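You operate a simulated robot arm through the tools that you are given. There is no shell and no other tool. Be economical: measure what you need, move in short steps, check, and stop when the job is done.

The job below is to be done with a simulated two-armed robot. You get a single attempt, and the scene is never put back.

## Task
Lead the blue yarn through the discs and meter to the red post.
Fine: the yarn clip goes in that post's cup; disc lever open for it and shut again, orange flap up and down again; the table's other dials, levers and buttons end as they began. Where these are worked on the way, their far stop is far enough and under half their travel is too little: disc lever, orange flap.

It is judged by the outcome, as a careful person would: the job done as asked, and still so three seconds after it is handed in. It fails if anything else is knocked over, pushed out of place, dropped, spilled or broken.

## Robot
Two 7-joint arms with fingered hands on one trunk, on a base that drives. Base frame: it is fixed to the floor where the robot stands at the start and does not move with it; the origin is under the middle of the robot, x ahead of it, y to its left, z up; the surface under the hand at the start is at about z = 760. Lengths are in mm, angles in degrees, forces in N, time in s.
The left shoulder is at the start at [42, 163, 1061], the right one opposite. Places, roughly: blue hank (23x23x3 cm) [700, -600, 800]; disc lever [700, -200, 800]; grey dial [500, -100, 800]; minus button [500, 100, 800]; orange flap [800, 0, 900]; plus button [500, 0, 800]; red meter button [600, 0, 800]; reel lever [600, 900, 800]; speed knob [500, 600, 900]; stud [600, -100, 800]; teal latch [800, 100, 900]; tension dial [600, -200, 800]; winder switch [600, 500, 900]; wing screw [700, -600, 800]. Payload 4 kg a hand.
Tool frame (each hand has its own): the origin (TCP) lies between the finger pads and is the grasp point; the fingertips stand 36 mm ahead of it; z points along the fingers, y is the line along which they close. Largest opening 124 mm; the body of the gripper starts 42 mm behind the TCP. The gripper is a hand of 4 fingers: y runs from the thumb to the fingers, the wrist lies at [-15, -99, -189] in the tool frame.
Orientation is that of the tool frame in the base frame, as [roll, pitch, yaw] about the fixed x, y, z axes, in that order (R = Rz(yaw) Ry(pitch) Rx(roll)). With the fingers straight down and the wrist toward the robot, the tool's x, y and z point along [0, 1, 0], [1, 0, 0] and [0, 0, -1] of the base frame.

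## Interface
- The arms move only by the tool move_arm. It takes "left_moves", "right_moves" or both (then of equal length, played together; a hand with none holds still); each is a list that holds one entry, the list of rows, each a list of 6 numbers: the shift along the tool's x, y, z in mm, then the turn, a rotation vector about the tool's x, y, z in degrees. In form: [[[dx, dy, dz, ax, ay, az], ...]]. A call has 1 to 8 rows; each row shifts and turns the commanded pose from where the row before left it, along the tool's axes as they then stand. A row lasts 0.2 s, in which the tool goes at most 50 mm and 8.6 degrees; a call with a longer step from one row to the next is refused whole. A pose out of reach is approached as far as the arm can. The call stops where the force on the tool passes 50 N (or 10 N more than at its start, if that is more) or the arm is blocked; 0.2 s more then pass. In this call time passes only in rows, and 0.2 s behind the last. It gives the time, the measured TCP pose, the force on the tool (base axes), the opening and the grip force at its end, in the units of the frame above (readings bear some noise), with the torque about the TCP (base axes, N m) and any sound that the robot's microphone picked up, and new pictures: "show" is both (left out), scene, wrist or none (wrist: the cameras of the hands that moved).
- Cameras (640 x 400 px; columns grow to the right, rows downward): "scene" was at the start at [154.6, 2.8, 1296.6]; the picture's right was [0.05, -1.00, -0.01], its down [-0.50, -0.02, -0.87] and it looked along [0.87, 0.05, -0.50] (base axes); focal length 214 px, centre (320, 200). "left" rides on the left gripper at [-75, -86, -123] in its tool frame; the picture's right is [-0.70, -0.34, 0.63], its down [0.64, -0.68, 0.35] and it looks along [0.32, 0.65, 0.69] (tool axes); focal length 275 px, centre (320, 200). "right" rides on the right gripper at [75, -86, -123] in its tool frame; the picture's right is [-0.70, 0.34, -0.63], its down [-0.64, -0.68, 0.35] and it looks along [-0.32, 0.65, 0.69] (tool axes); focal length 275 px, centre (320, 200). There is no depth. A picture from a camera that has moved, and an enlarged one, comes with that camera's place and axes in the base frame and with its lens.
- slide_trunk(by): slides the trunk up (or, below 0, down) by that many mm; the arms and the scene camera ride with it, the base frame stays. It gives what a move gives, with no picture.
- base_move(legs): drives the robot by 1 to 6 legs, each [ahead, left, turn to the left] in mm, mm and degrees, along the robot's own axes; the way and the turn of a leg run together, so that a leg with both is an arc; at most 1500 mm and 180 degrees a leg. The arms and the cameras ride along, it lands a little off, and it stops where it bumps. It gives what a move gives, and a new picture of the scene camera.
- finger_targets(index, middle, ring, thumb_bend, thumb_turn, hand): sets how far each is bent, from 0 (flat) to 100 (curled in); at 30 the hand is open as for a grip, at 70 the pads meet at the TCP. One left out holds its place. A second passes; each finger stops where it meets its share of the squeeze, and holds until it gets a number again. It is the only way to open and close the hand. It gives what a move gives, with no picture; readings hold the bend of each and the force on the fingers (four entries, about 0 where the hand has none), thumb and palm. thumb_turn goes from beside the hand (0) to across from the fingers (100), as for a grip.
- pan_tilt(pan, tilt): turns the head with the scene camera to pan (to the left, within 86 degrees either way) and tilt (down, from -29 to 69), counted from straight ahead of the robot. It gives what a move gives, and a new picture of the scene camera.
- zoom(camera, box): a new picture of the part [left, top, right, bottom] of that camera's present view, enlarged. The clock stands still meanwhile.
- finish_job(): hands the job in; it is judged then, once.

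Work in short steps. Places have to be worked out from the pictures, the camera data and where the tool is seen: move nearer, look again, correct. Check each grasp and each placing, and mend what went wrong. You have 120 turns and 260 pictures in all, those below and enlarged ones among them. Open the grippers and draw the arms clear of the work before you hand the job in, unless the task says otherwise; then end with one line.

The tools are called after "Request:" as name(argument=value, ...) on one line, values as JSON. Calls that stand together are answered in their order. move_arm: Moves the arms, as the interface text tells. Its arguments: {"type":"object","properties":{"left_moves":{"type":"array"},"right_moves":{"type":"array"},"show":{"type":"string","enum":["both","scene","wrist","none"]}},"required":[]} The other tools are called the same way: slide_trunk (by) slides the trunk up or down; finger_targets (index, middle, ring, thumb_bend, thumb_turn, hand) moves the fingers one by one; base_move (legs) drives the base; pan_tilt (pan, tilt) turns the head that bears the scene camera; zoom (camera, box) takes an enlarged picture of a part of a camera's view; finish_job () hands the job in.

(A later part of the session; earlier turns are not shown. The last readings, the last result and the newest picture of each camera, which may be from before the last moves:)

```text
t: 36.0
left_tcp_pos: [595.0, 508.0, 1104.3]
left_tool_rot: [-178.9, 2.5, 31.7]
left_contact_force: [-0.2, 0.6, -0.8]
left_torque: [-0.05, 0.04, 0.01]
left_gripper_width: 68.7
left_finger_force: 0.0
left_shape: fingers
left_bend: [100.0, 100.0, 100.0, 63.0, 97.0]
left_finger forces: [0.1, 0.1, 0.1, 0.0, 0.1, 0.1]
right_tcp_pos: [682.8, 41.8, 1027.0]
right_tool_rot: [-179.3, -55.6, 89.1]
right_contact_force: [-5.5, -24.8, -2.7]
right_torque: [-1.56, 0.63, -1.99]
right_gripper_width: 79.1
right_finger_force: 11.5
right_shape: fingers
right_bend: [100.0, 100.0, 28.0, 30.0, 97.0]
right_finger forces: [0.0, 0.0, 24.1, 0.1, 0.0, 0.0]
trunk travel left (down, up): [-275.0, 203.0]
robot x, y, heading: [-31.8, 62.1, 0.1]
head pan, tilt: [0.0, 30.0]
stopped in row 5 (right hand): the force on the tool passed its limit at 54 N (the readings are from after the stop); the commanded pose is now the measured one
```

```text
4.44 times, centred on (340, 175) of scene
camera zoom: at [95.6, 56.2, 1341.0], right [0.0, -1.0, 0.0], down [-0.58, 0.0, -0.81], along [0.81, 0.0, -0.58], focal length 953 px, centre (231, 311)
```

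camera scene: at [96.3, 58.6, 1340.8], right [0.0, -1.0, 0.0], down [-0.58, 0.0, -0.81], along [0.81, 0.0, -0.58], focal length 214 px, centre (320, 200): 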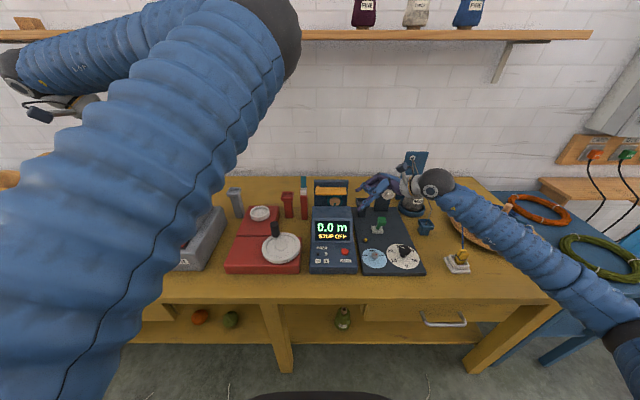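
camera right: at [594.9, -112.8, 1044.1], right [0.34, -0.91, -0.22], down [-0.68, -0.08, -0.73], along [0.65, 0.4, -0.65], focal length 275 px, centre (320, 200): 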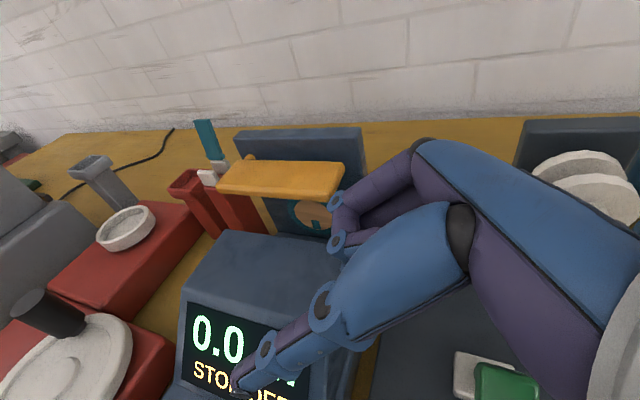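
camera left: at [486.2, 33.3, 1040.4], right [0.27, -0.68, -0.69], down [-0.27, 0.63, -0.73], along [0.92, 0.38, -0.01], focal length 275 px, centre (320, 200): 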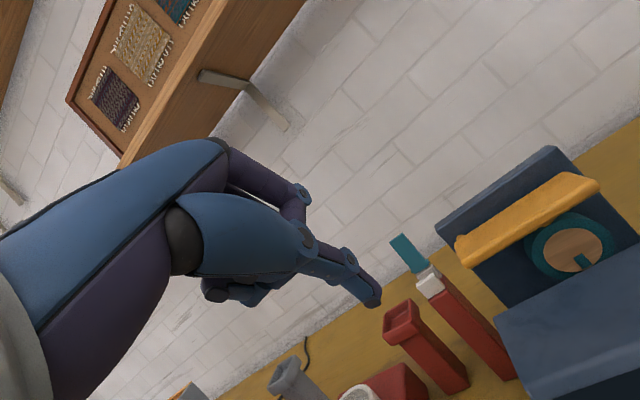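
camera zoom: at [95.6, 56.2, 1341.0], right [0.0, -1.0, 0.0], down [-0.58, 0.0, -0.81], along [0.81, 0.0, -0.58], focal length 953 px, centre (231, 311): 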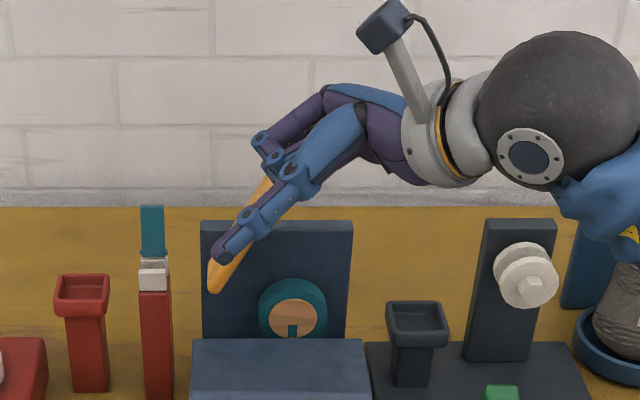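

It hit its far stop at about 65–70°. I retreat to the right and check whether the flap stays up.

Request:
move_arm(right_moves=[[[-6, 0, -12, 0, 0, 0], [0, 0, -40, 0, 0, 0], [0, 0, -45, 0, 0, 0], [0, -20, -40, 0, 0, 0]]], show="none")

Request:
zoom(camera="scene", box=[280, 130, 440, 250])

```text
t: 37.0
left_tcp_pos: [593.1, 507.4, 1105.2]
left_tool_rot: [-179.0, 2.5, 31.8]
left_contact_force: [0.2, -0.7, 0.6]
left_torque: [0.01, -0.02, 0.02]
left_gripper_width: 68.8
left_finger_force: 0.0
left_shape: fingers
left_bend: [100.0, 100.0, 100.0, 63.0, 97.0]
left_finger forces: [0.1, 0.0, 0.1, 0.1, 0.0, 0.0]
right_tcp_pos: [661.4, -70.2, 1101.3]
right_tool_rot: [-179.2, -55.7, 89.3]
right_contact_force: [-0.2, -0.3, 1.0]
right_torque: [0.02, 0.0, -0.01]
right_gripper_width: 79.3
right_finger_force: 0.1
right_shape: fingers
right_bend: [100.0, 100.0, 30.0, 30.0, 97.0]
right_finger forces: [0.0, 0.1, 0.0, 0.0, 0.0, 0.0]
trunk travel left (down, up): [-275.0, 203.0]
robot x, y, heading: [-33.8, 57.7, 0.0]
head pan, tilt: [0.0, 30.0]
```

```text
3.33 times, centred on (360, 190) of scene
camera zoom: at [93.9, 57.1, 1341.2], right [0.0, -1.0, 0.0], down [-0.58, 0.0, -0.81], along [0.81, 0.0, -0.58], focal length 715 px, centre (187, 233)
```

zoom: 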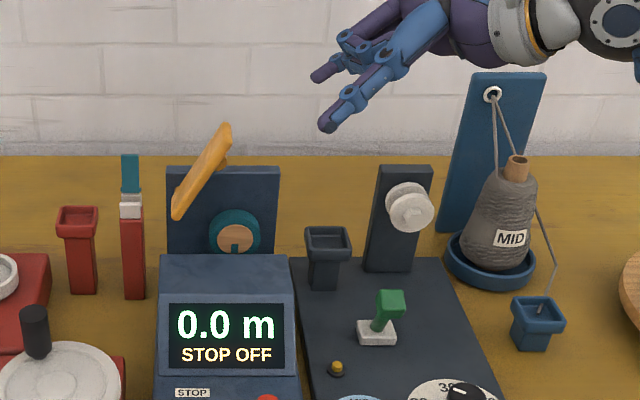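

The flap holds at its stop (its hinge is at the left end, so the yarn must come in under it from the front). Now I straighten the right hand and set a thumb–middle pinch for the clip.

Request:
move_arm(right_moves=[[[0, 0, 0, 0, -8, 0], [0, 0, 0, 0, -8, 0], [0, 0, 0, 0, -8, 0], [0, 0, 0, 0, -8, 0], [0, 0, 0, 0, -8, 0], [0, 0, 0, 0, -8, 0], [0, 0, 0, 0, -7.7, 0.8]]], show="none")

Request:
finger_targets(hand="right", index=100, middle=40, ring=100, thumb_bend=40)

Request:
move_arm(right_moves=[[[-39, -15.8, 21, 0, 0, 0], [-39, -15.8, 21, 0, 0, 0], [-39, -15.8, 21, 0, 0, 0], [-39, -15.8, 21, 0, 0, 0], [-39, -15.8, 21, 0, 0, 0], [-39, -15.8, 21, 0, 0, 0], [-39, -15.8, 21, 0, 0, 0], [-39, -15.8, 21, 0, 0, 0]]], show="both")

```text
t: 38.6
left_tcp_pos: [594.5, 508.1, 1103.8]
left_tool_rot: [-179.0, 2.5, 31.8]
left_contact_force: [0.2, 0.8, -0.7]
left_torque: [0.01, 0.0, -0.01]
left_gripper_width: 68.3
left_finger_force: 0.1
left_shape: fingers
left_bend: [100.0, 100.0, 100.0, 63.0, 97.0]
left_finger forces: [0.0, 0.1, 0.0, 0.0, 0.0, 0.0]
right_tcp_pos: [660.8, -69.4, 1100.3]
right_tool_rot: [-179.6, 0.2, 89.1]
right_contact_force: [0.3, 0.4, 0.1]
right_torque: [-0.01, -0.02, -0.01]
right_gripper_width: 78.9
right_finger_force: 0.1
right_shape: fingers
right_bend: [100.0, 100.0, 30.0, 30.0, 97.0]
right_finger forces: [0.0, 0.0, 0.0, 0.0, 0.1, 0.1]
trunk travel left (down, up): [-275.0, 203.0]
robot x, y, heading: [-28.1, 57.4, 0.1]
head pan, tilt: [0.0, 30.0]
```

```text
t: 39.6
left_tcp_pos: [595.5, 508.1, 1104.3]
left_tool_rot: [-178.9, 2.4, 31.7]
left_contact_force: [-0.1, 0.6, -0.5]
left_torque: [-0.01, -0.01, -0.03]
left_gripper_width: 68.3
left_finger_force: 0.0
left_shape: fingers
left_bend: [100.0, 100.0, 100.0, 63.0, 97.0]
left_finger forces: [0.0, 0.1, 0.1, 0.0, 0.0, 0.0]
right_tcp_pos: [662.4, -70.1, 1100.5]
right_tool_rot: [-179.5, 0.0, 89.1]
right_contact_force: [-0.3, -0.7, -0.3]
right_torque: [0.0, 0.01, -0.02]
right_gripper_width: 74.7
right_finger_force: 0.1
right_shape: fingers
right_bend: [100.0, 40.0, 100.0, 40.0, 97.0]
right_finger forces: [0.1, 0.0, 0.0, 0.0, 0.0, 0.0]
trunk travel left (down, up): [-275.0, 203.0]
robot x, y, heading: [-30.0, 60.1, 0.0]
head pan, tilt: [0.0, 30.0]
```

```text
t: 41.4
left_tcp_pos: [593.1, 509.5, 1105.5]
left_tool_rot: [-179.0, 2.4, 31.9]
left_contact_force: [-0.3, -0.9, -0.5]
left_torque: [0.03, 0.0, 0.03]
left_gripper_width: 68.4
left_finger_force: 0.1
left_shape: fingers
left_bend: [100.0, 100.0, 100.0, 63.0, 97.0]
left_finger forces: [0.1, 0.0, 0.0, 0.1, 0.0, 0.0]
right_tcp_pos: [528.1, -380.2, 933.6]
right_tool_rot: [-179.5, 0.1, 89.2]
right_contact_force: [0.6, -0.5, -0.3]
right_torque: [0.01, 0.01, 0.01]
right_gripper_width: 74.7
right_finger_force: 0.1
right_shape: fingers
right_bend: [100.0, 40.0, 100.0, 40.0, 97.0]
right_finger forces: [0.1, 0.0, 0.0, 0.0, 0.1, 0.0]
trunk travel left (down, up): [-275.0, 203.0]
robot x, y, heading: [-30.5, 57.4, 0.3]
head pan, tilt: [0.0, 30.0]
camera scene: at [94.3, 57.4, 1341.2], right [0.0, -1.0, 0.0], down [-0.58, 0.0, -0.81], along [0.81, 0.0, -0.58], focal length 214 px, centre (320, 200)
camera right: at [446.0, -305.8, 1058.3], right [0.33, -0.7, 0.63], down [-0.69, -0.64, -0.34], along [0.64, -0.32, -0.7], focal length 275 px, centre (320, 200)
```

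scene: 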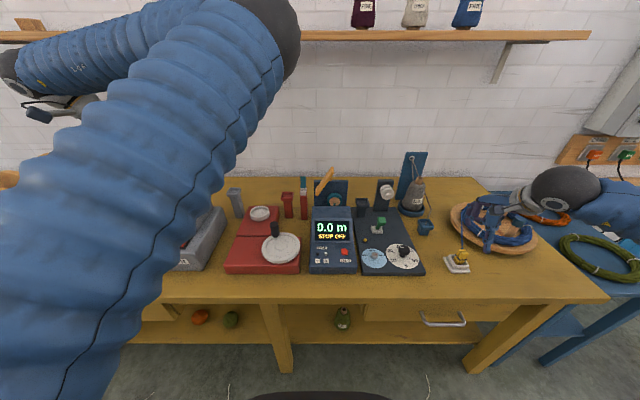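
right: 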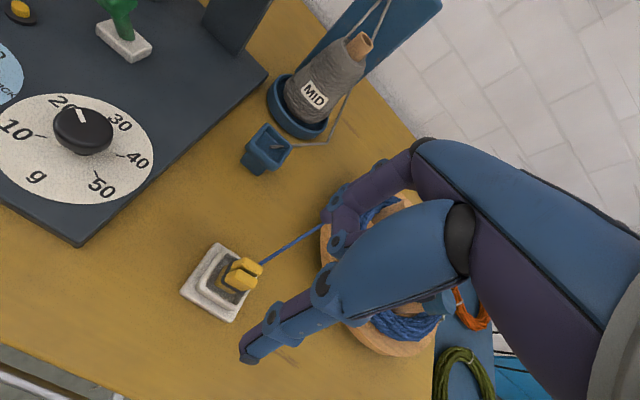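

Request:
zoom(camera="scene", box=[430, 235, 494, 275])

Request:
zoom(camera="right", box=[160, 220, 320, 340])

```text
10.00 times, centred on (462, 255) of scene
camera zoom: at [94.3, 57.4, 1341.2], right [0.0, -1.0, 0.0], down [-0.58, 0.0, -0.81], along [0.81, 0.0, -0.58], focal length 2145 px, centre (-1100, -350)
```

zoom: 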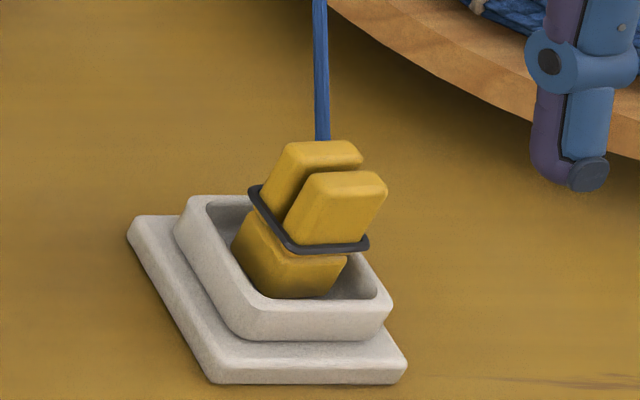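

```text
3.33 times, centred on (240, 280) of right
camera zoom: at [446.0, -305.8, 1058.3], right [0.33, -0.7, 0.63], down [-0.69, -0.64, -0.34], along [0.64, -0.32, -0.7], focal length 918 px, centre (587, -67)
```

zoom: 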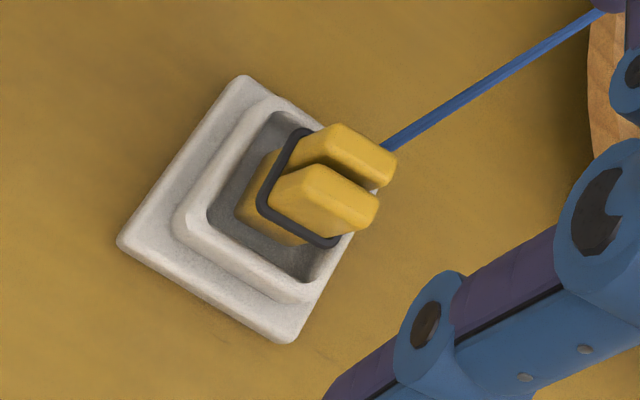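

The clip's jaw tops look to be near z≈828, centred near (538,-381). I descend to TCP z≈868 over it and check alignment.

Request:
move_arm(right_moves=[[[0, 5, 33, 0, 0, 0], [0, 5, 32, 0, 0, 0]]], show="none")

Request:
zoom(camera="scene", box=[420, 205, 516, 277])

Request:
zoom(camera="right", box=[160, 200, 400, 380])

```text
t: 42.0
left_tcp_pos: [595.5, 508.7, 1103.8]
left_tool_rot: [-179.0, 2.5, 31.8]
left_contact_force: [0.7, -0.2, -0.6]
left_torque: [0.0, 0.01, 0.05]
left_gripper_width: 68.5
left_finger_force: 0.1
left_shape: fingers
left_bend: [100.0, 100.0, 100.0, 63.0, 97.0]
left_finger forces: [0.1, 0.1, 0.0, 0.1, 0.1, 0.0]
right_tcp_pos: [538.5, -382.5, 868.7]
right_tool_rot: [-179.5, 0.0, 89.1]
right_contact_force: [-1.0, -0.5, 0.7]
right_torque: [0.03, 0.02, 0.0]
right_gripper_width: 74.5
right_finger_force: 0.0
right_shape: fingers
right_bend: [100.0, 40.0, 100.0, 40.0, 97.0]
right_finger forces: [0.0, 0.0, 0.1, 0.1, 0.0, 0.0]
trunk travel left (down, up): [-275.0, 203.0]
robot x, y, heading: [-30.0, 61.0, 0.1]
head pan, tilt: [0.0, 30.0]
```

```text
5.56 times, centred on (468, 241) of scene
camera zoom: at [95.9, 57.5, 1340.8], right [0.0, -1.0, 0.0], down [-0.58, 0.0, -0.81], along [0.81, 0.0, -0.58], focal length 1192 px, centre (-502, -28)
```

zoom: 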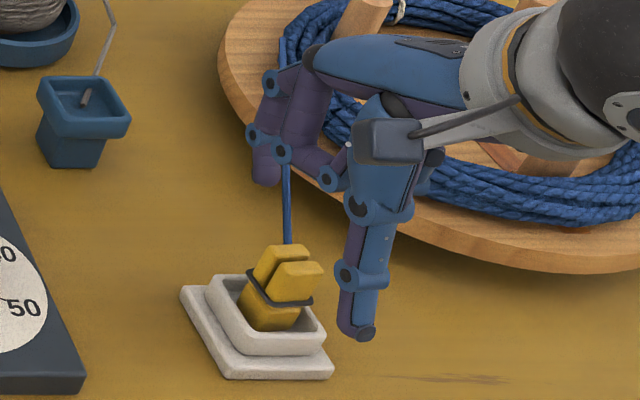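

```text
2.22 times, centred on (280, 290) of right
camera zoom: at [456.7, -307.1, 992.8], right [0.33, -0.7, 0.63], down [-0.69, -0.63, -0.34], along [0.64, -0.33, -0.7], focal length 612 px, centre (409, 0)
```

zoom: 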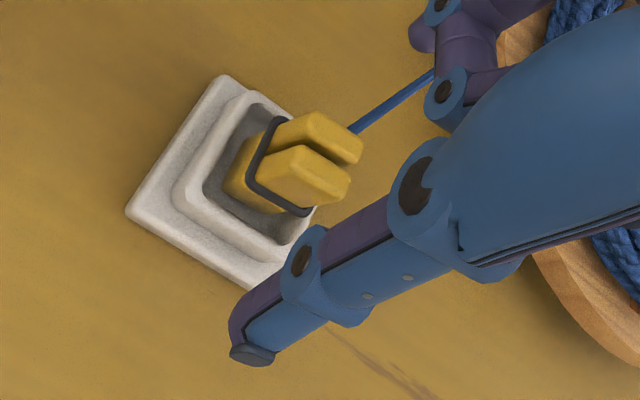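

The thumb and middle tips straddle the clip with its centre near (538,-382). I descend 40 mm and close the pinch partway.

Request:
move_arm(right_moves=[[[0, 0, 20, 0, 0, 0], [0, 0, 20, 0, 0, 0]]], show="none")

Request:
finger_targets(hand="right", middle=54, thumb_bend=54)

Request:
zoom(camera="scene", box=[420, 205, 516, 277])

Request:
zoom(camera="right", box=[160, 200, 400, 380])

```text
t: 42.6
left_tcp_pos: [596.1, 509.3, 1104.3]
left_tool_rot: [-179.0, 2.4, 31.8]
left_contact_force: [-0.1, 0.2, 0.6]
left_torque: [0.01, 0.04, -0.02]
left_gripper_width: 68.3
left_finger_force: 0.1
left_shape: fingers
left_bend: [100.0, 100.0, 100.0, 63.0, 97.0]
left_finger forces: [0.0, 0.0, 0.0, 0.0, 0.0, 0.0]
right_tcp_pos: [538.2, -382.0, 829.1]
right_tool_rot: [-179.5, 0.2, 89.1]
right_contact_force: [0.3, 0.7, 0.3]
right_torque: [0.0, -0.04, 0.02]
right_gripper_width: 74.6
right_finger_force: 0.1
right_shape: fingers
right_bend: [100.0, 40.0, 100.0, 40.0, 97.0]
right_finger forces: [0.0, 0.0, 0.0, 0.0, 0.0, 0.0]
trunk travel left (down, up): [-275.0, 203.0]
robot x, y, heading: [-31.3, 61.5, 0.2]
head pan, tilt: [0.0, 30.0]
```

```text
t: 43.6
left_tcp_pos: [594.9, 509.5, 1104.5]
left_tool_rot: [-178.9, 2.6, 31.9]
left_contact_force: [0.3, 0.0, 1.4]
left_torque: [-0.01, 0.01, 0.02]
left_gripper_width: 68.5
left_finger_force: 0.1
left_shape: fingers
left_bend: [100.0, 100.0, 100.0, 63.0, 97.0]
left_finger forces: [0.0, 0.1, 0.0, 0.0, 0.1, 0.1]
right_tcp_pos: [537.4, -381.9, 829.0]
right_tool_rot: [-179.5, 0.0, 89.1]
right_contact_force: [0.0, -0.7, 0.1]
right_torque: [-0.01, -0.03, 0.02]
right_gripper_width: 70.6
right_finger_force: 0.0
right_shape: fingers
right_bend: [100.0, 54.0, 100.0, 53.0, 97.0]
right_finger forces: [0.1, 0.1, 0.1, 0.0, 0.1, 0.0]
trunk travel left (down, up): [-275.0, 203.0]
robot x, y, heading: [-31.2, 61.5, -0.1]
head pan, tilt: [0.0, 30.0]
```

```text
5.56 times, centred on (468, 241) of scene
camera zoom: at [95.3, 57.6, 1341.0], right [0.0, -1.0, 0.0], down [-0.58, 0.0, -0.81], along [0.81, 0.0, -0.58], focal length 1192 px, centre (-502, -28)
```

zoom: 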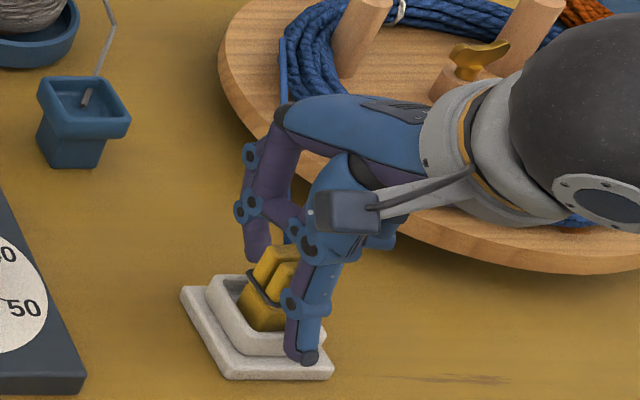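

```text
2.22 times, centred on (280, 290) of right
camera zoom: at [455.5, -306.5, 953.1], right [0.33, -0.7, 0.63], down [-0.69, -0.63, -0.34], along [0.64, -0.33, -0.7], focal length 612 px, centre (409, 0)
```

zoom: 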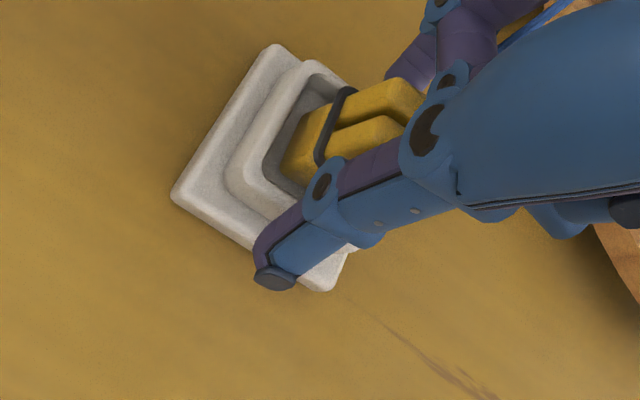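

Both digits flank the jaws. I close the pinch.

Request:
finger_targets(hand="right", middle=72, thumb_bend=72)

Request:
zoom(camera="scene", box=[420, 205, 516, 277])

Request:
zoom(camera="right", box=[160, 200, 400, 380])

```text
t: 44.6
left_tcp_pos: [595.0, 507.8, 1104.7]
left_tool_rot: [-179.0, 2.5, 31.8]
left_contact_force: [-0.4, 0.6, -0.2]
left_torque: [0.0, 0.05, 0.0]
left_gripper_width: 68.2
left_finger_force: 0.1
left_shape: fingers
left_bend: [100.0, 100.0, 100.0, 63.0, 97.0]
left_finger forces: [0.0, 0.0, 0.1, 0.1, 0.1, 0.0]
right_tcp_pos: [538.6, -381.6, 828.8]
right_tool_rot: [-179.5, 0.0, 89.1]
right_contact_force: [11.6, -1.6, 6.3]
right_torque: [-0.09, -0.59, 0.04]
right_gripper_width: 68.1
right_finger_force: 7.9
right_shape: fingers
right_bend: [100.0, 60.0, 100.0, 63.0, 97.0]
right_finger forces: [0.0, 14.7, 0.0, 0.0, 0.4, 0.0]
trunk travel left (down, up): [-275.0, 203.0]
robot x, y, heading: [-29.3, 60.3, -0.1]
head pan, tilt: [0.0, 30.0]
```

```text
5.56 times, centred on (468, 241) of scene
camera zoom: at [95.7, 57.7, 1341.0], right [0.0, -1.0, 0.0], down [-0.58, 0.0, -0.81], along [0.81, 0.0, -0.58], focal length 1192 px, centre (-502, -28)
```

zoom: 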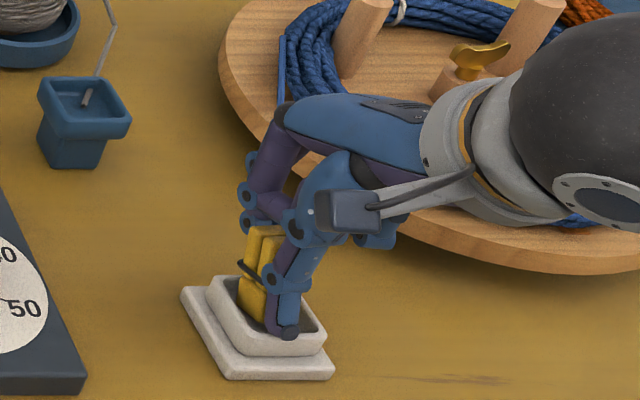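

```text
2.22 times, centred on (280, 290) of right
camera zoom: at [456.0, -306.4, 953.4], right [0.33, -0.7, 0.63], down [-0.69, -0.63, -0.34], along [0.64, -0.33, -0.7], focal length 612 px, centre (409, 0)
```

zoom: 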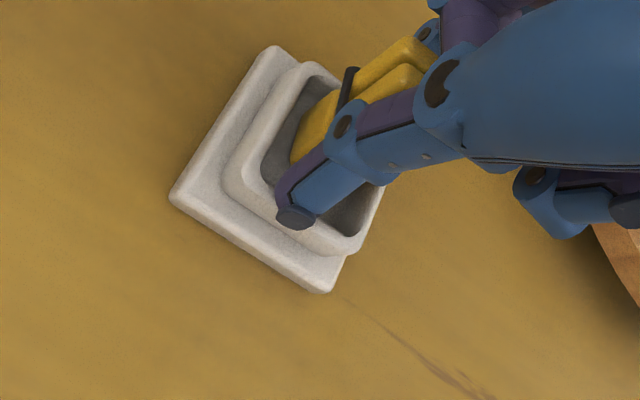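

The thumb is stopped by the curled fingers before touching the clip, while the middle finger pushes it onto the holder wall. I ease the middle finger, shift the hand +x so the thumb meets the clip, then close the middle finger.

Request:
finger_targets(hand="right", middle=54)

Request:
move_arm(right_moves=[[[0, 6, 0, 0, 0, 0], [0, 4, 0, 0, 0, 0]]], show="none")

Request:
zoom(camera="scene", box=[436, 225, 500, 273])

Request:
zoom(camera="right", box=[200, 180, 360, 300])

```text
t: 45.6
left_tcp_pos: [595.5, 508.2, 1105.3]
left_tool_rot: [-179.1, 2.4, 31.7]
left_contact_force: [-0.1, -0.2, 0.6]
left_torque: [0.0, -0.03, 0.01]
left_gripper_width: 67.9
left_finger_force: 0.1
left_shape: fingers
left_bend: [100.0, 100.0, 100.0, 63.0, 97.0]
left_finger forces: [0.1, 0.0, 0.1, 0.0, 0.0, 0.1]
right_tcp_pos: [537.5, -382.4, 828.4]
right_tool_rot: [-179.5, 0.0, 89.1]
right_contact_force: [-0.1, -0.1, 1.5]
right_torque: [0.01, 0.02, -0.03]
right_gripper_width: 67.8
right_finger_force: 0.5
right_shape: fingers
right_bend: [100.0, 54.0, 100.0, 63.0, 97.0]
right_finger forces: [0.0, 0.0, 0.0, 0.0, 1.4, 0.1]
trunk travel left (down, up): [-275.0, 203.0]
robot x, y, heading: [-27.0, 59.4, 0.4]
head pan, tilt: [0.0, 30.0]
```

```text
t: 46.2
left_tcp_pos: [594.1, 507.8, 1104.9]
left_tool_rot: [-179.0, 2.4, 31.8]
left_contact_force: [0.2, -0.4, 0.4]
left_torque: [-0.01, 0.03, -0.04]
left_gripper_width: 68.5
left_finger_force: 0.0
left_shape: fingers
left_bend: [100.0, 100.0, 100.0, 63.0, 97.0]
left_finger forces: [0.1, 0.0, 0.0, 0.1, 0.0, 0.0]
right_tcp_pos: [548.4, -381.0, 828.5]
right_tool_rot: [-179.5, 0.0, 89.1]
right_contact_force: [-2.0, 1.4, 1.6]
right_torque: [0.07, 0.1, 0.0]
right_gripper_width: 68.2
right_finger_force: 0.8
right_shape: fingers
right_bend: [100.0, 54.0, 100.0, 63.0, 97.0]
right_finger forces: [0.1, 0.0, 0.0, 0.0, 2.5, 0.1]
trunk travel left (down, up): [-275.0, 203.0]
robot x, y, heading: [-31.9, 65.5, 0.2]
head pan, tilt: [0.0, 30.0]
```

```text
8.33 times, centred on (468, 249) of scene
camera zoom: at [94.8, 57.6, 1341.0], right [0.0, -1.0, 0.0], down [-0.58, 0.0, -0.81], along [0.81, 0.0, -0.58], focal length 1787 px, centre (-913, -208)
```

zoom: 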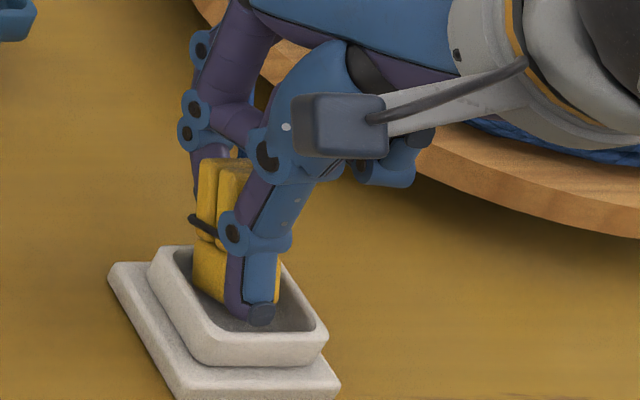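

```text
3.33 times, centred on (280, 240) of right
camera zoom: at [465.3, -306.5, 953.1], right [0.33, -0.7, 0.63], down [-0.69, -0.63, -0.34], along [0.64, -0.33, -0.7], focal length 918 px, centre (453, 67)
```

zoom: 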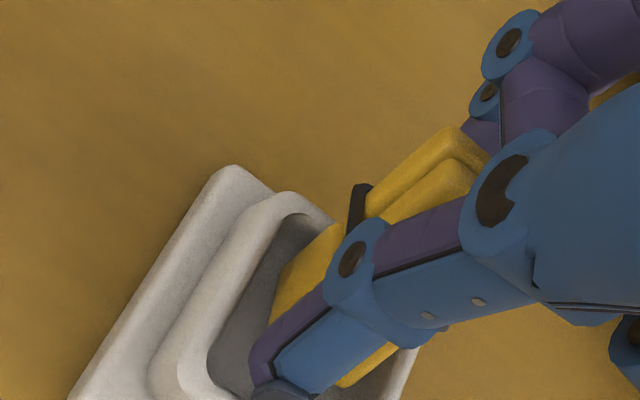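

The thumb now touches the clip, which sits a bit left of it. I shift 6 mm left and close the middle finger.

Request:
move_arm(right_moves=[[[6, -2, 0, 0, 0, 0]]], show="none")

Request:
finger_targets(hand="right", middle=80)

Request:
zoom(camera="scene", box=[436, 225, 500, 273])

Request:
zoom(camera="right", box=[200, 180, 360, 300])

```text
t: 46.6
left_tcp_pos: [593.8, 508.4, 1104.5]
left_tool_rot: [-179.0, 2.5, 31.7]
left_contact_force: [-0.7, -0.2, -0.4]
left_torque: [-0.01, 0.03, -0.01]
left_gripper_width: 68.2
left_finger_force: 0.0
left_shape: fingers
left_bend: [100.0, 100.0, 100.0, 63.0, 97.0]
left_finger forces: [0.0, 0.1, 0.0, 0.0, 0.1, 0.0]
right_tcp_pos: [546.1, -375.1, 829.4]
right_tool_rot: [-179.4, 0.1, 89.1]
right_contact_force: [-2.3, -0.6, 0.4]
right_torque: [-0.01, 0.05, 0.0]
right_gripper_width: 67.9
right_finger_force: 0.6
right_shape: fingers
right_bend: [100.0, 54.0, 100.0, 63.0, 97.0]
right_finger forces: [0.0, 0.0, 0.0, 0.1, 1.4, 0.1]
trunk travel left (down, up): [-275.0, 203.0]
robot x, y, heading: [-31.6, 56.4, 0.0]
head pan, tilt: [0.0, 30.0]
```

```text
t: 47.6
left_tcp_pos: [594.3, 508.3, 1104.9]
left_tool_rot: [-179.0, 2.5, 31.8]
left_contact_force: [0.1, -0.3, -0.3]
left_torque: [0.0, -0.02, -0.02]
left_gripper_width: 68.8
left_finger_force: 0.1
left_shape: fingers
left_bend: [100.0, 100.0, 100.0, 63.0, 97.0]
left_finger forces: [0.0, 0.0, 0.1, 0.0, 0.0, 0.0]
right_tcp_pos: [546.1, -376.2, 829.4]
right_tool_rot: [-179.6, -0.1, 89.1]
right_contact_force: [-0.3, -0.5, -0.1]
right_torque: [-0.07, 0.0, 0.04]
right_gripper_width: 68.2
right_finger_force: 11.1
right_shape: fingers
right_bend: [100.0, 69.0, 100.0, 63.0, 95.0]
right_finger forces: [0.0, 10.6, 0.0, 0.0, 10.4, 0.1]
trunk travel left (down, up): [-275.0, 203.0]
robot x, y, heading: [-30.7, 58.2, 0.2]
head pan, tilt: [0.0, 30.0]
```

```text
8.33 times, centred on (468, 249) of scene
camera zoom: at [95.3, 57.5, 1341.0], right [0.0, -1.0, 0.0], down [-0.58, 0.0, -0.81], along [0.81, 0.0, -0.58], focal length 1787 px, centre (-913, -208)
```

zoom: 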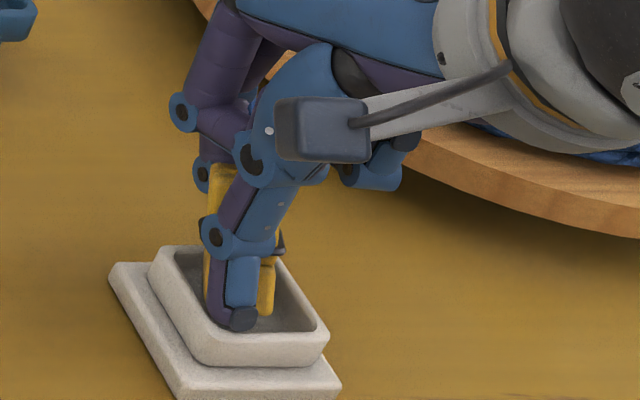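

```text
3.33 times, centred on (280, 240) of right
camera zoom: at [463.9, -300.4, 953.0], right [0.33, -0.7, 0.63], down [-0.69, -0.63, -0.34], along [0.64, -0.33, -0.7], focal length 918 px, centre (453, 67)
```

zoom: 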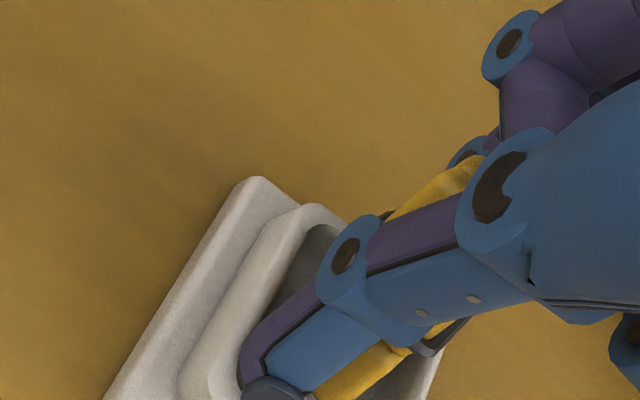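

Both digits now press at about 10.5 N with the clip between them. I lift 70 mm and check.

Request:
move_arm(right_moves=[[[0, 0, -15, 0, 0, 0], [0, 0, -25, 0, 0, 0], [0, 0, -30, 0, 0, 0]]], show="wrist")

Request:
zoom(camera="scene", box=[420, 190, 516, 262])

```text
t: 48.4
left_tcp_pos: [594.1, 509.8, 1103.3]
left_tool_rot: [-179.1, 2.5, 31.8]
left_contact_force: [1.2, -0.5, 0.4]
left_torque: [-0.01, -0.01, -0.03]
left_gripper_width: 68.5
left_finger_force: 0.1
left_shape: fingers
left_bend: [100.0, 100.0, 100.0, 63.0, 97.0]
left_finger forces: [0.1, 0.0, 0.0, 0.1, 0.0, 0.0]
right_tcp_pos: [547.0, -375.4, 900.5]
right_tool_rot: [-179.5, 0.0, 89.2]
right_contact_force: [0.3, -0.3, -0.7]
right_torque: [0.05, -0.01, 0.01]
right_gripper_width: 68.3
right_finger_force: 10.2
right_shape: fingers
right_bend: [100.0, 69.0, 100.0, 63.0, 95.0]
right_finger forces: [0.0, 10.1, 0.0, 0.1, 10.7, 0.1]
trunk travel left (down, up): [-275.0, 203.0]
robot x, y, heading: [-31.3, 59.7, 0.3]
head pan, tilt: [0.0, 30.0]
camera right: at [464.9, -300.2, 1024.5], right [0.33, -0.7, 0.63], down [-0.69, -0.63, -0.34], along [0.64, -0.33, -0.7], focal length 275 px, centre (320, 200)
```

right: 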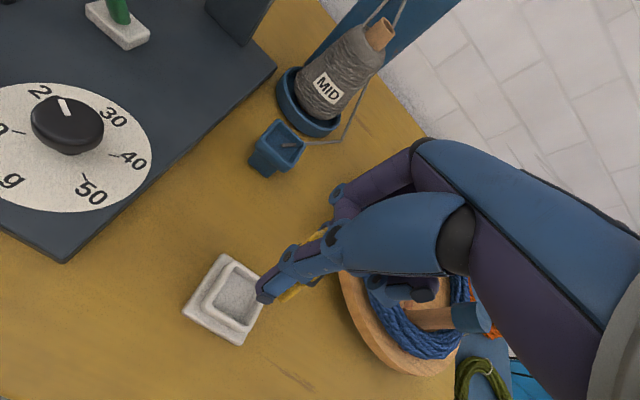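

```text
5.56 times, centred on (468, 226) of scene
camera zoom: at [95.1, 57.8, 1341.0], right [0.0, -1.0, 0.0], down [-0.58, 0.0, -0.81], along [0.81, 0.0, -0.58], focal length 1192 px, centre (-502, 56)
```

zoom: 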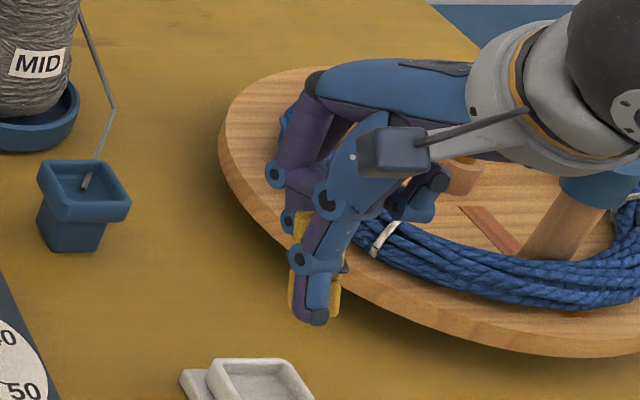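

The clip is lifted and held. I zoom to check its attitude in the pinch.

Request:
zoom(camera="scene", box=[456, 210, 488, 250])

Request:
zoom(camera="right", box=[230, 200, 390, 320])

```text
10.00 times, centred on (472, 230) of scene
camera zoom: at [95.1, 57.8, 1341.0], right [0.0, -1.0, 0.0], down [-0.58, 0.0, -0.81], along [0.81, 0.0, -0.58], focal length 2145 px, centre (-1200, -100)
```

zoom: 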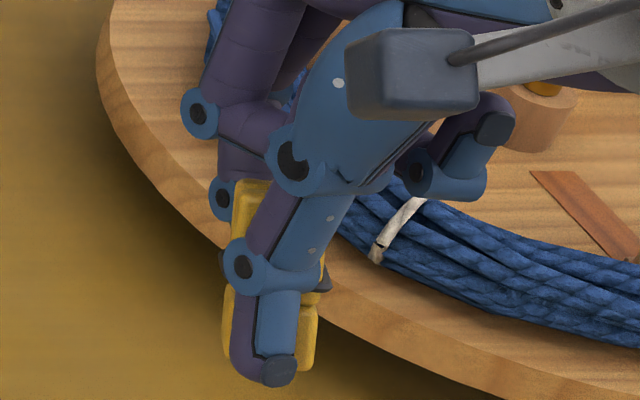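

```text
3.33 times, centred on (310, 260) of right
camera zoom: at [464.9, -300.2, 1024.5], right [0.33, -0.7, 0.63], down [-0.69, -0.63, -0.34], along [0.64, -0.33, -0.7], focal length 918 px, centre (353, 0)
```

zoom: 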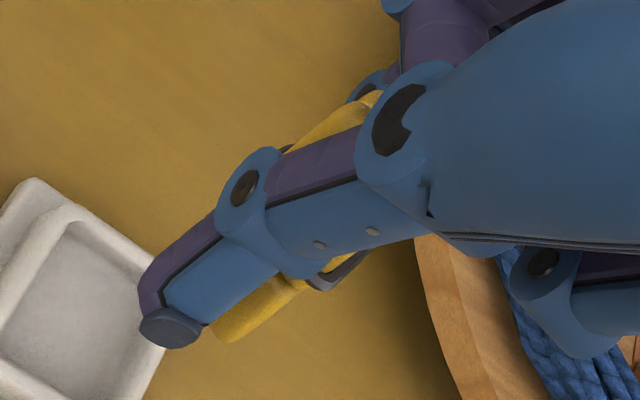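

The clip is upright in the pinch but its bottom is level with the fingertips, which would not fit into the cup. I set it back into its holder and regrip about 20 mm higher.

Request:
move_arm(right_moves=[[[0, 0, 30, 0, 0, 0], [0, 0, 25, 0, 0, 0], [0, 0, 13, 0, 0, 0]]], show="none")

Request:
finger_targets(hand="right", middle=60)

Request:
zoom(camera="scene", box=[436, 225, 500, 273])

```text
t: 49.2
left_tcp_pos: [595.0, 507.4, 1104.1]
left_tool_rot: [-179.0, 2.5, 31.8]
left_contact_force: [-0.6, 0.5, -0.6]
left_torque: [-0.01, 0.03, -0.03]
left_gripper_width: 68.5
left_finger_force: 0.1
left_shape: fingers
left_bend: [100.0, 100.0, 100.0, 63.0, 97.0]
left_finger forces: [0.1, 0.0, 0.1, 0.0, 0.1, 0.0]
right_tcp_pos: [546.1, -376.0, 832.7]
right_tool_rot: [-179.5, 0.1, 89.2]
right_contact_force: [-0.1, -0.4, 0.2]
right_torque: [0.02, 0.03, 0.01]
right_gripper_width: 68.5
right_finger_force: 10.6
right_shape: fingers
right_bend: [100.0, 69.0, 100.0, 63.0, 95.0]
right_finger forces: [0.1, 10.0, 0.1, 0.1, 11.0, 0.0]
trunk travel left (down, up): [-275.0, 203.0]
robot x, y, heading: [-31.9, 59.6, 0.2]
head pan, tilt: [0.0, 30.0]
```

```text
t: 50.2
left_tcp_pos: [594.7, 508.4, 1104.6]
left_tool_rot: [-178.9, 2.6, 31.8]
left_contact_force: [1.4, -0.1, 0.1]
left_torque: [-0.01, 0.01, 0.01]
left_gripper_width: 68.2
left_finger_force: 0.1
left_shape: fingers
left_bend: [100.0, 100.0, 100.0, 63.0, 97.0]
left_finger forces: [0.0, 0.0, 0.0, 0.0, 0.1, 0.0]
right_tcp_pos: [545.4, -375.9, 831.0]
right_tool_rot: [-179.4, 0.0, 89.1]
right_contact_force: [0.1, 0.1, 0.2]
right_torque: [-0.02, 0.03, 0.0]
right_gripper_width: 67.8
right_finger_force: 0.5
right_shape: fingers
right_bend: [100.0, 60.0, 100.0, 63.0, 96.0]
right_finger forces: [0.0, 0.0, 0.0, 0.1, 0.4, 0.0]
trunk travel left (down, up): [-275.0, 203.0]
robot x, y, heading: [-27.0, 61.2, 0.4]
head pan, tilt: [0.0, 30.0]
```

```text
8.33 times, centred on (468, 249) of scene
camera zoom: at [95.3, 57.6, 1341.0], right [0.0, -1.0, 0.0], down [-0.58, 0.0, -0.81], along [0.81, 0.0, -0.58], focal length 1787 px, centre (-913, -208)
```

zoom: 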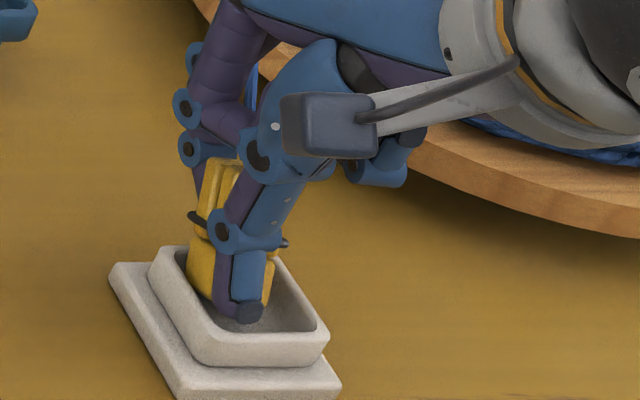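

I raise the open pinch 22 mm around the clip and close again.

Request:
move_arm(right_moves=[[[0, 0, -12, 0, 0, 0], [0, 0, -10, 0, 0, 0]]], show="none")

Request:
finger_targets(hand="right", middle=82)

Request:
zoom(camera="scene", box=[436, 225, 500, 273])

Request:
zoom(camera="right", box=[200, 180, 360, 300])

```text
t: 50.8
left_tcp_pos: [594.9, 509.3, 1105.5]
left_tool_rot: [-178.9, 2.5, 31.8]
left_contact_force: [0.1, 0.2, -0.5]
left_torque: [-0.02, 0.01, -0.01]
left_gripper_width: 68.5
left_finger_force: 0.1
left_shape: fingers
left_bend: [100.0, 100.0, 100.0, 63.0, 97.0]
left_finger forces: [0.0, 0.1, 0.0, 0.0, 0.0, 0.1]
right_tcp_pos: [546.3, -375.0, 853.9]
right_tool_rot: [-179.5, 0.0, 89.1]
right_contact_force: [0.7, -0.7, -0.3]
right_torque: [0.01, -0.01, 0.0]
right_gripper_width: 67.9
right_finger_force: 0.2
right_shape: fingers
right_bend: [100.0, 60.0, 100.0, 64.0, 96.0]
right_finger forces: [0.0, 0.1, 0.1, 0.1, 0.0, 0.0]
trunk travel left (down, up): [-275.0, 203.0]
robot x, y, heading: [-30.9, 59.9, -0.0]
head pan, tilt: [0.0, 30.0]
```

```text
t: 51.8
left_tcp_pos: [595.1, 508.6, 1105.2]
left_tool_rot: [-179.0, 2.5, 31.7]
left_contact_force: [0.7, 0.2, -0.1]
left_torque: [0.0, 0.02, 0.01]
left_gripper_width: 68.4
left_finger_force: 0.0
left_shape: fingers
left_bend: [100.0, 100.0, 100.0, 63.0, 97.0]
left_finger forces: [0.1, 0.0, 0.1, 0.0, 0.1, 0.0]
right_tcp_pos: [546.5, -374.3, 852.6]
right_tool_rot: [-179.4, 0.0, 89.2]
right_contact_force: [0.9, -1.9, -0.1]
right_torque: [0.02, -0.02, -0.01]
right_gripper_width: 68.1
right_finger_force: 9.9
right_shape: fingers
right_bend: [100.0, 71.0, 100.0, 63.0, 95.0]
right_finger forces: [0.1, 10.3, 0.0, 0.0, 10.1, 0.0]
trunk travel left (down, up): [-275.0, 203.0]
robot x, y, heading: [-29.8, 59.2, 0.2]
head pan, tilt: [0.0, 30.0]
```

```text
8.33 times, centred on (468, 249) of scene
camera zoom: at [95.4, 57.5, 1340.9], right [0.0, -1.0, 0.0], down [-0.58, 0.0, -0.81], along [0.81, 0.0, -0.58], focal length 1787 px, centre (-913, -208)
```

zoom: 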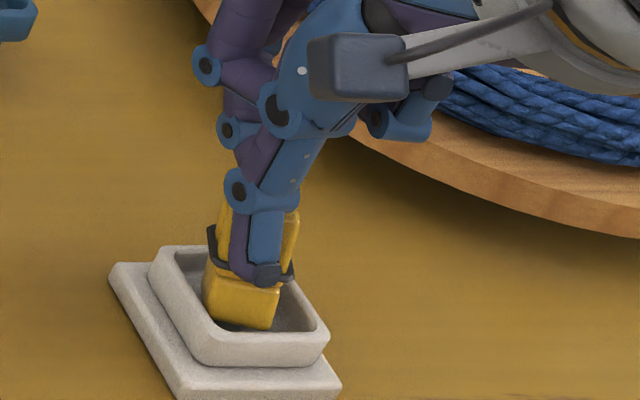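

```text
3.33 times, centred on (280, 240) of right
camera zoom: at [464.3, -300.6, 977.3], right [0.33, -0.7, 0.63], down [-0.69, -0.63, -0.34], along [0.64, -0.33, -0.7], focal length 918 px, centre (453, 67)
```

zoom: 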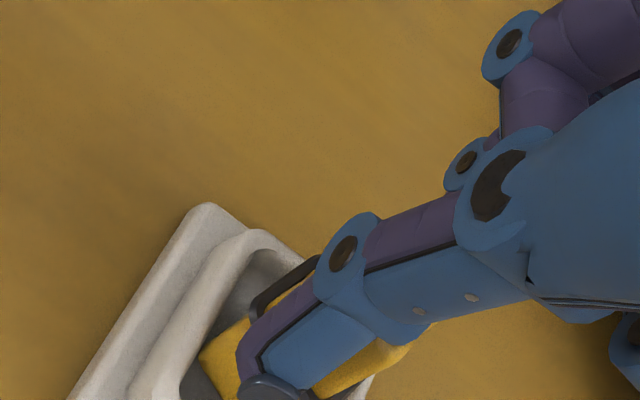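

An excellent grip: the tips hold the jaws and the clip's base protrudes about 25 mm below. I lift to z≈1000 and carry it toward a spot right of the discs, clear of the grey cone and its strand.

Request:
move_arm(right_moves=[[[0, 0, -20, 0, 0, 0], [0, 0, -40, 0, 0, 0], [0, 0, -45, 0, 0, 0], [10, 10, -40, 0, 0, 0], [30, 30, 0, 0, 0, 0], [30, 35, 0, 0, 0, 0], [30, 35, 0, 0, 0, 0]]], show="both")

```text
t: 53.4
left_tcp_pos: [596.9, 509.3, 1102.1]
left_tool_rot: [-179.0, 2.7, 31.8]
left_contact_force: [0.2, 0.4, 0.0]
left_torque: [0.0, 0.06, -0.02]
left_gripper_width: 68.6
left_finger_force: 0.1
left_shape: fingers
left_bend: [100.0, 100.0, 100.0, 63.0, 97.0]
left_finger forces: [0.0, 0.0, 0.0, 0.0, 0.0, 0.0]
right_tcp_pos: [659.9, -279.4, 996.6]
right_tool_rot: [-179.4, 0.1, 89.2]
right_contact_force: [0.4, 0.0, -0.7]
right_torque: [0.01, 0.03, -0.01]
right_gripper_width: 68.1
right_finger_force: 10.2
right_shape: fingers
right_bend: [100.0, 71.0, 100.0, 63.0, 95.0]
right_finger forces: [0.0, 9.9, 0.0, 0.0, 10.1, 0.0]
trunk travel left (down, up): [-275.0, 203.0]
robot x, y, heading: [-30.5, 59.5, 0.1]
head pan, tilt: [0.0, 30.0]
camera scene: at [96.7, 58.3, 1340.7], right [0.0, -1.0, 0.0], down [-0.58, 0.0, -0.81], along [0.81, 0.0, -0.58], focal length 214 px, centre (320, 200)
camera right: at [577.5, -202.3, 1121.4], right [0.33, -0.7, 0.63], down [-0.7, -0.63, -0.34], along [0.64, -0.33, -0.7], focal length 275 px, centre (320, 200)
```

scene: 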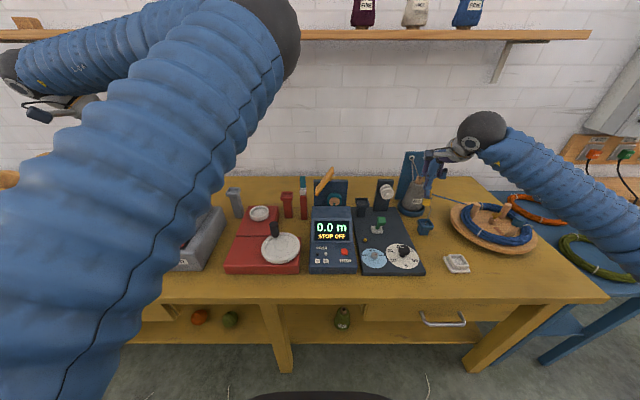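
right: 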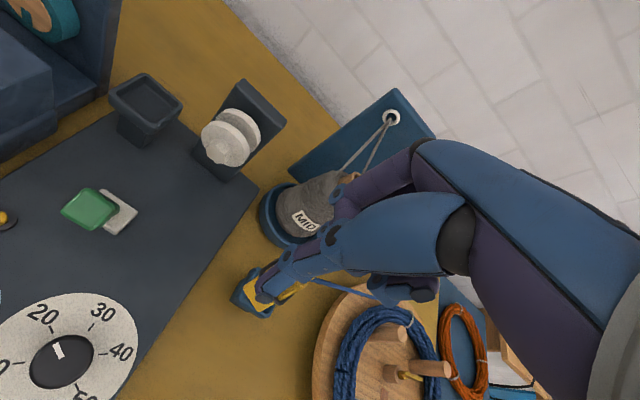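

Request:
zoom(camera="right", box=[180, 80, 300, 180])

Request:
zoom(camera="scene", box=[366, 165, 406, 215])

Request:
zoom(camera="scene", box=[400, 140, 480, 240])

```text
4.00 times, centred on (240, 130) of right
camera zoom: at [577.5, -202.3, 1121.4], right [0.33, -0.7, 0.63], down [-0.7, -0.63, -0.34], along [0.64, -0.33, -0.7], focal length 1101 px, centre (640, 480)
```

zoom: 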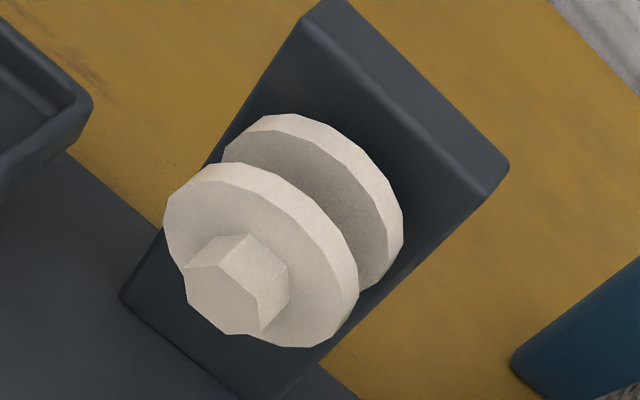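

```text
8.00 times, centred on (386, 190) of scene
camera zoom: at [96.7, 58.3, 1340.7], right [0.0, -1.0, 0.0], down [-0.58, 0.0, -0.81], along [0.81, 0.0, -0.58], focal length 1716 px, centre (-208, 280)
```

zoom: 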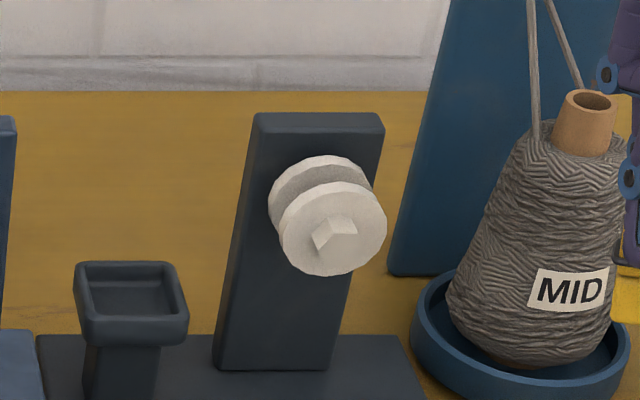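

```text
4.00 times, centred on (440, 190) of scene
camera zoom: at [96.7, 58.3, 1340.7], right [0.0, -1.0, 0.0], down [-0.58, 0.0, -0.81], along [0.81, 0.0, -0.58], focal length 858 px, centre (-160, 240)
```

zoom: 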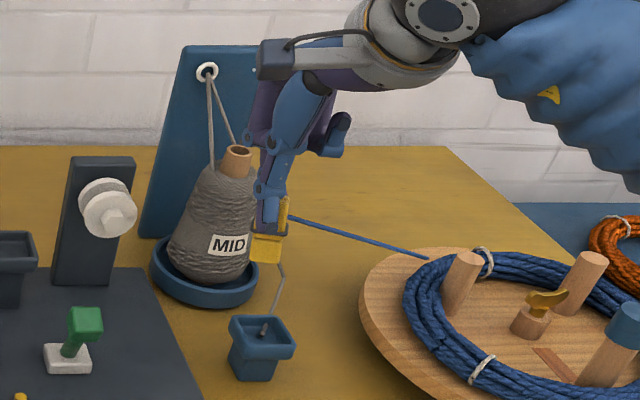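

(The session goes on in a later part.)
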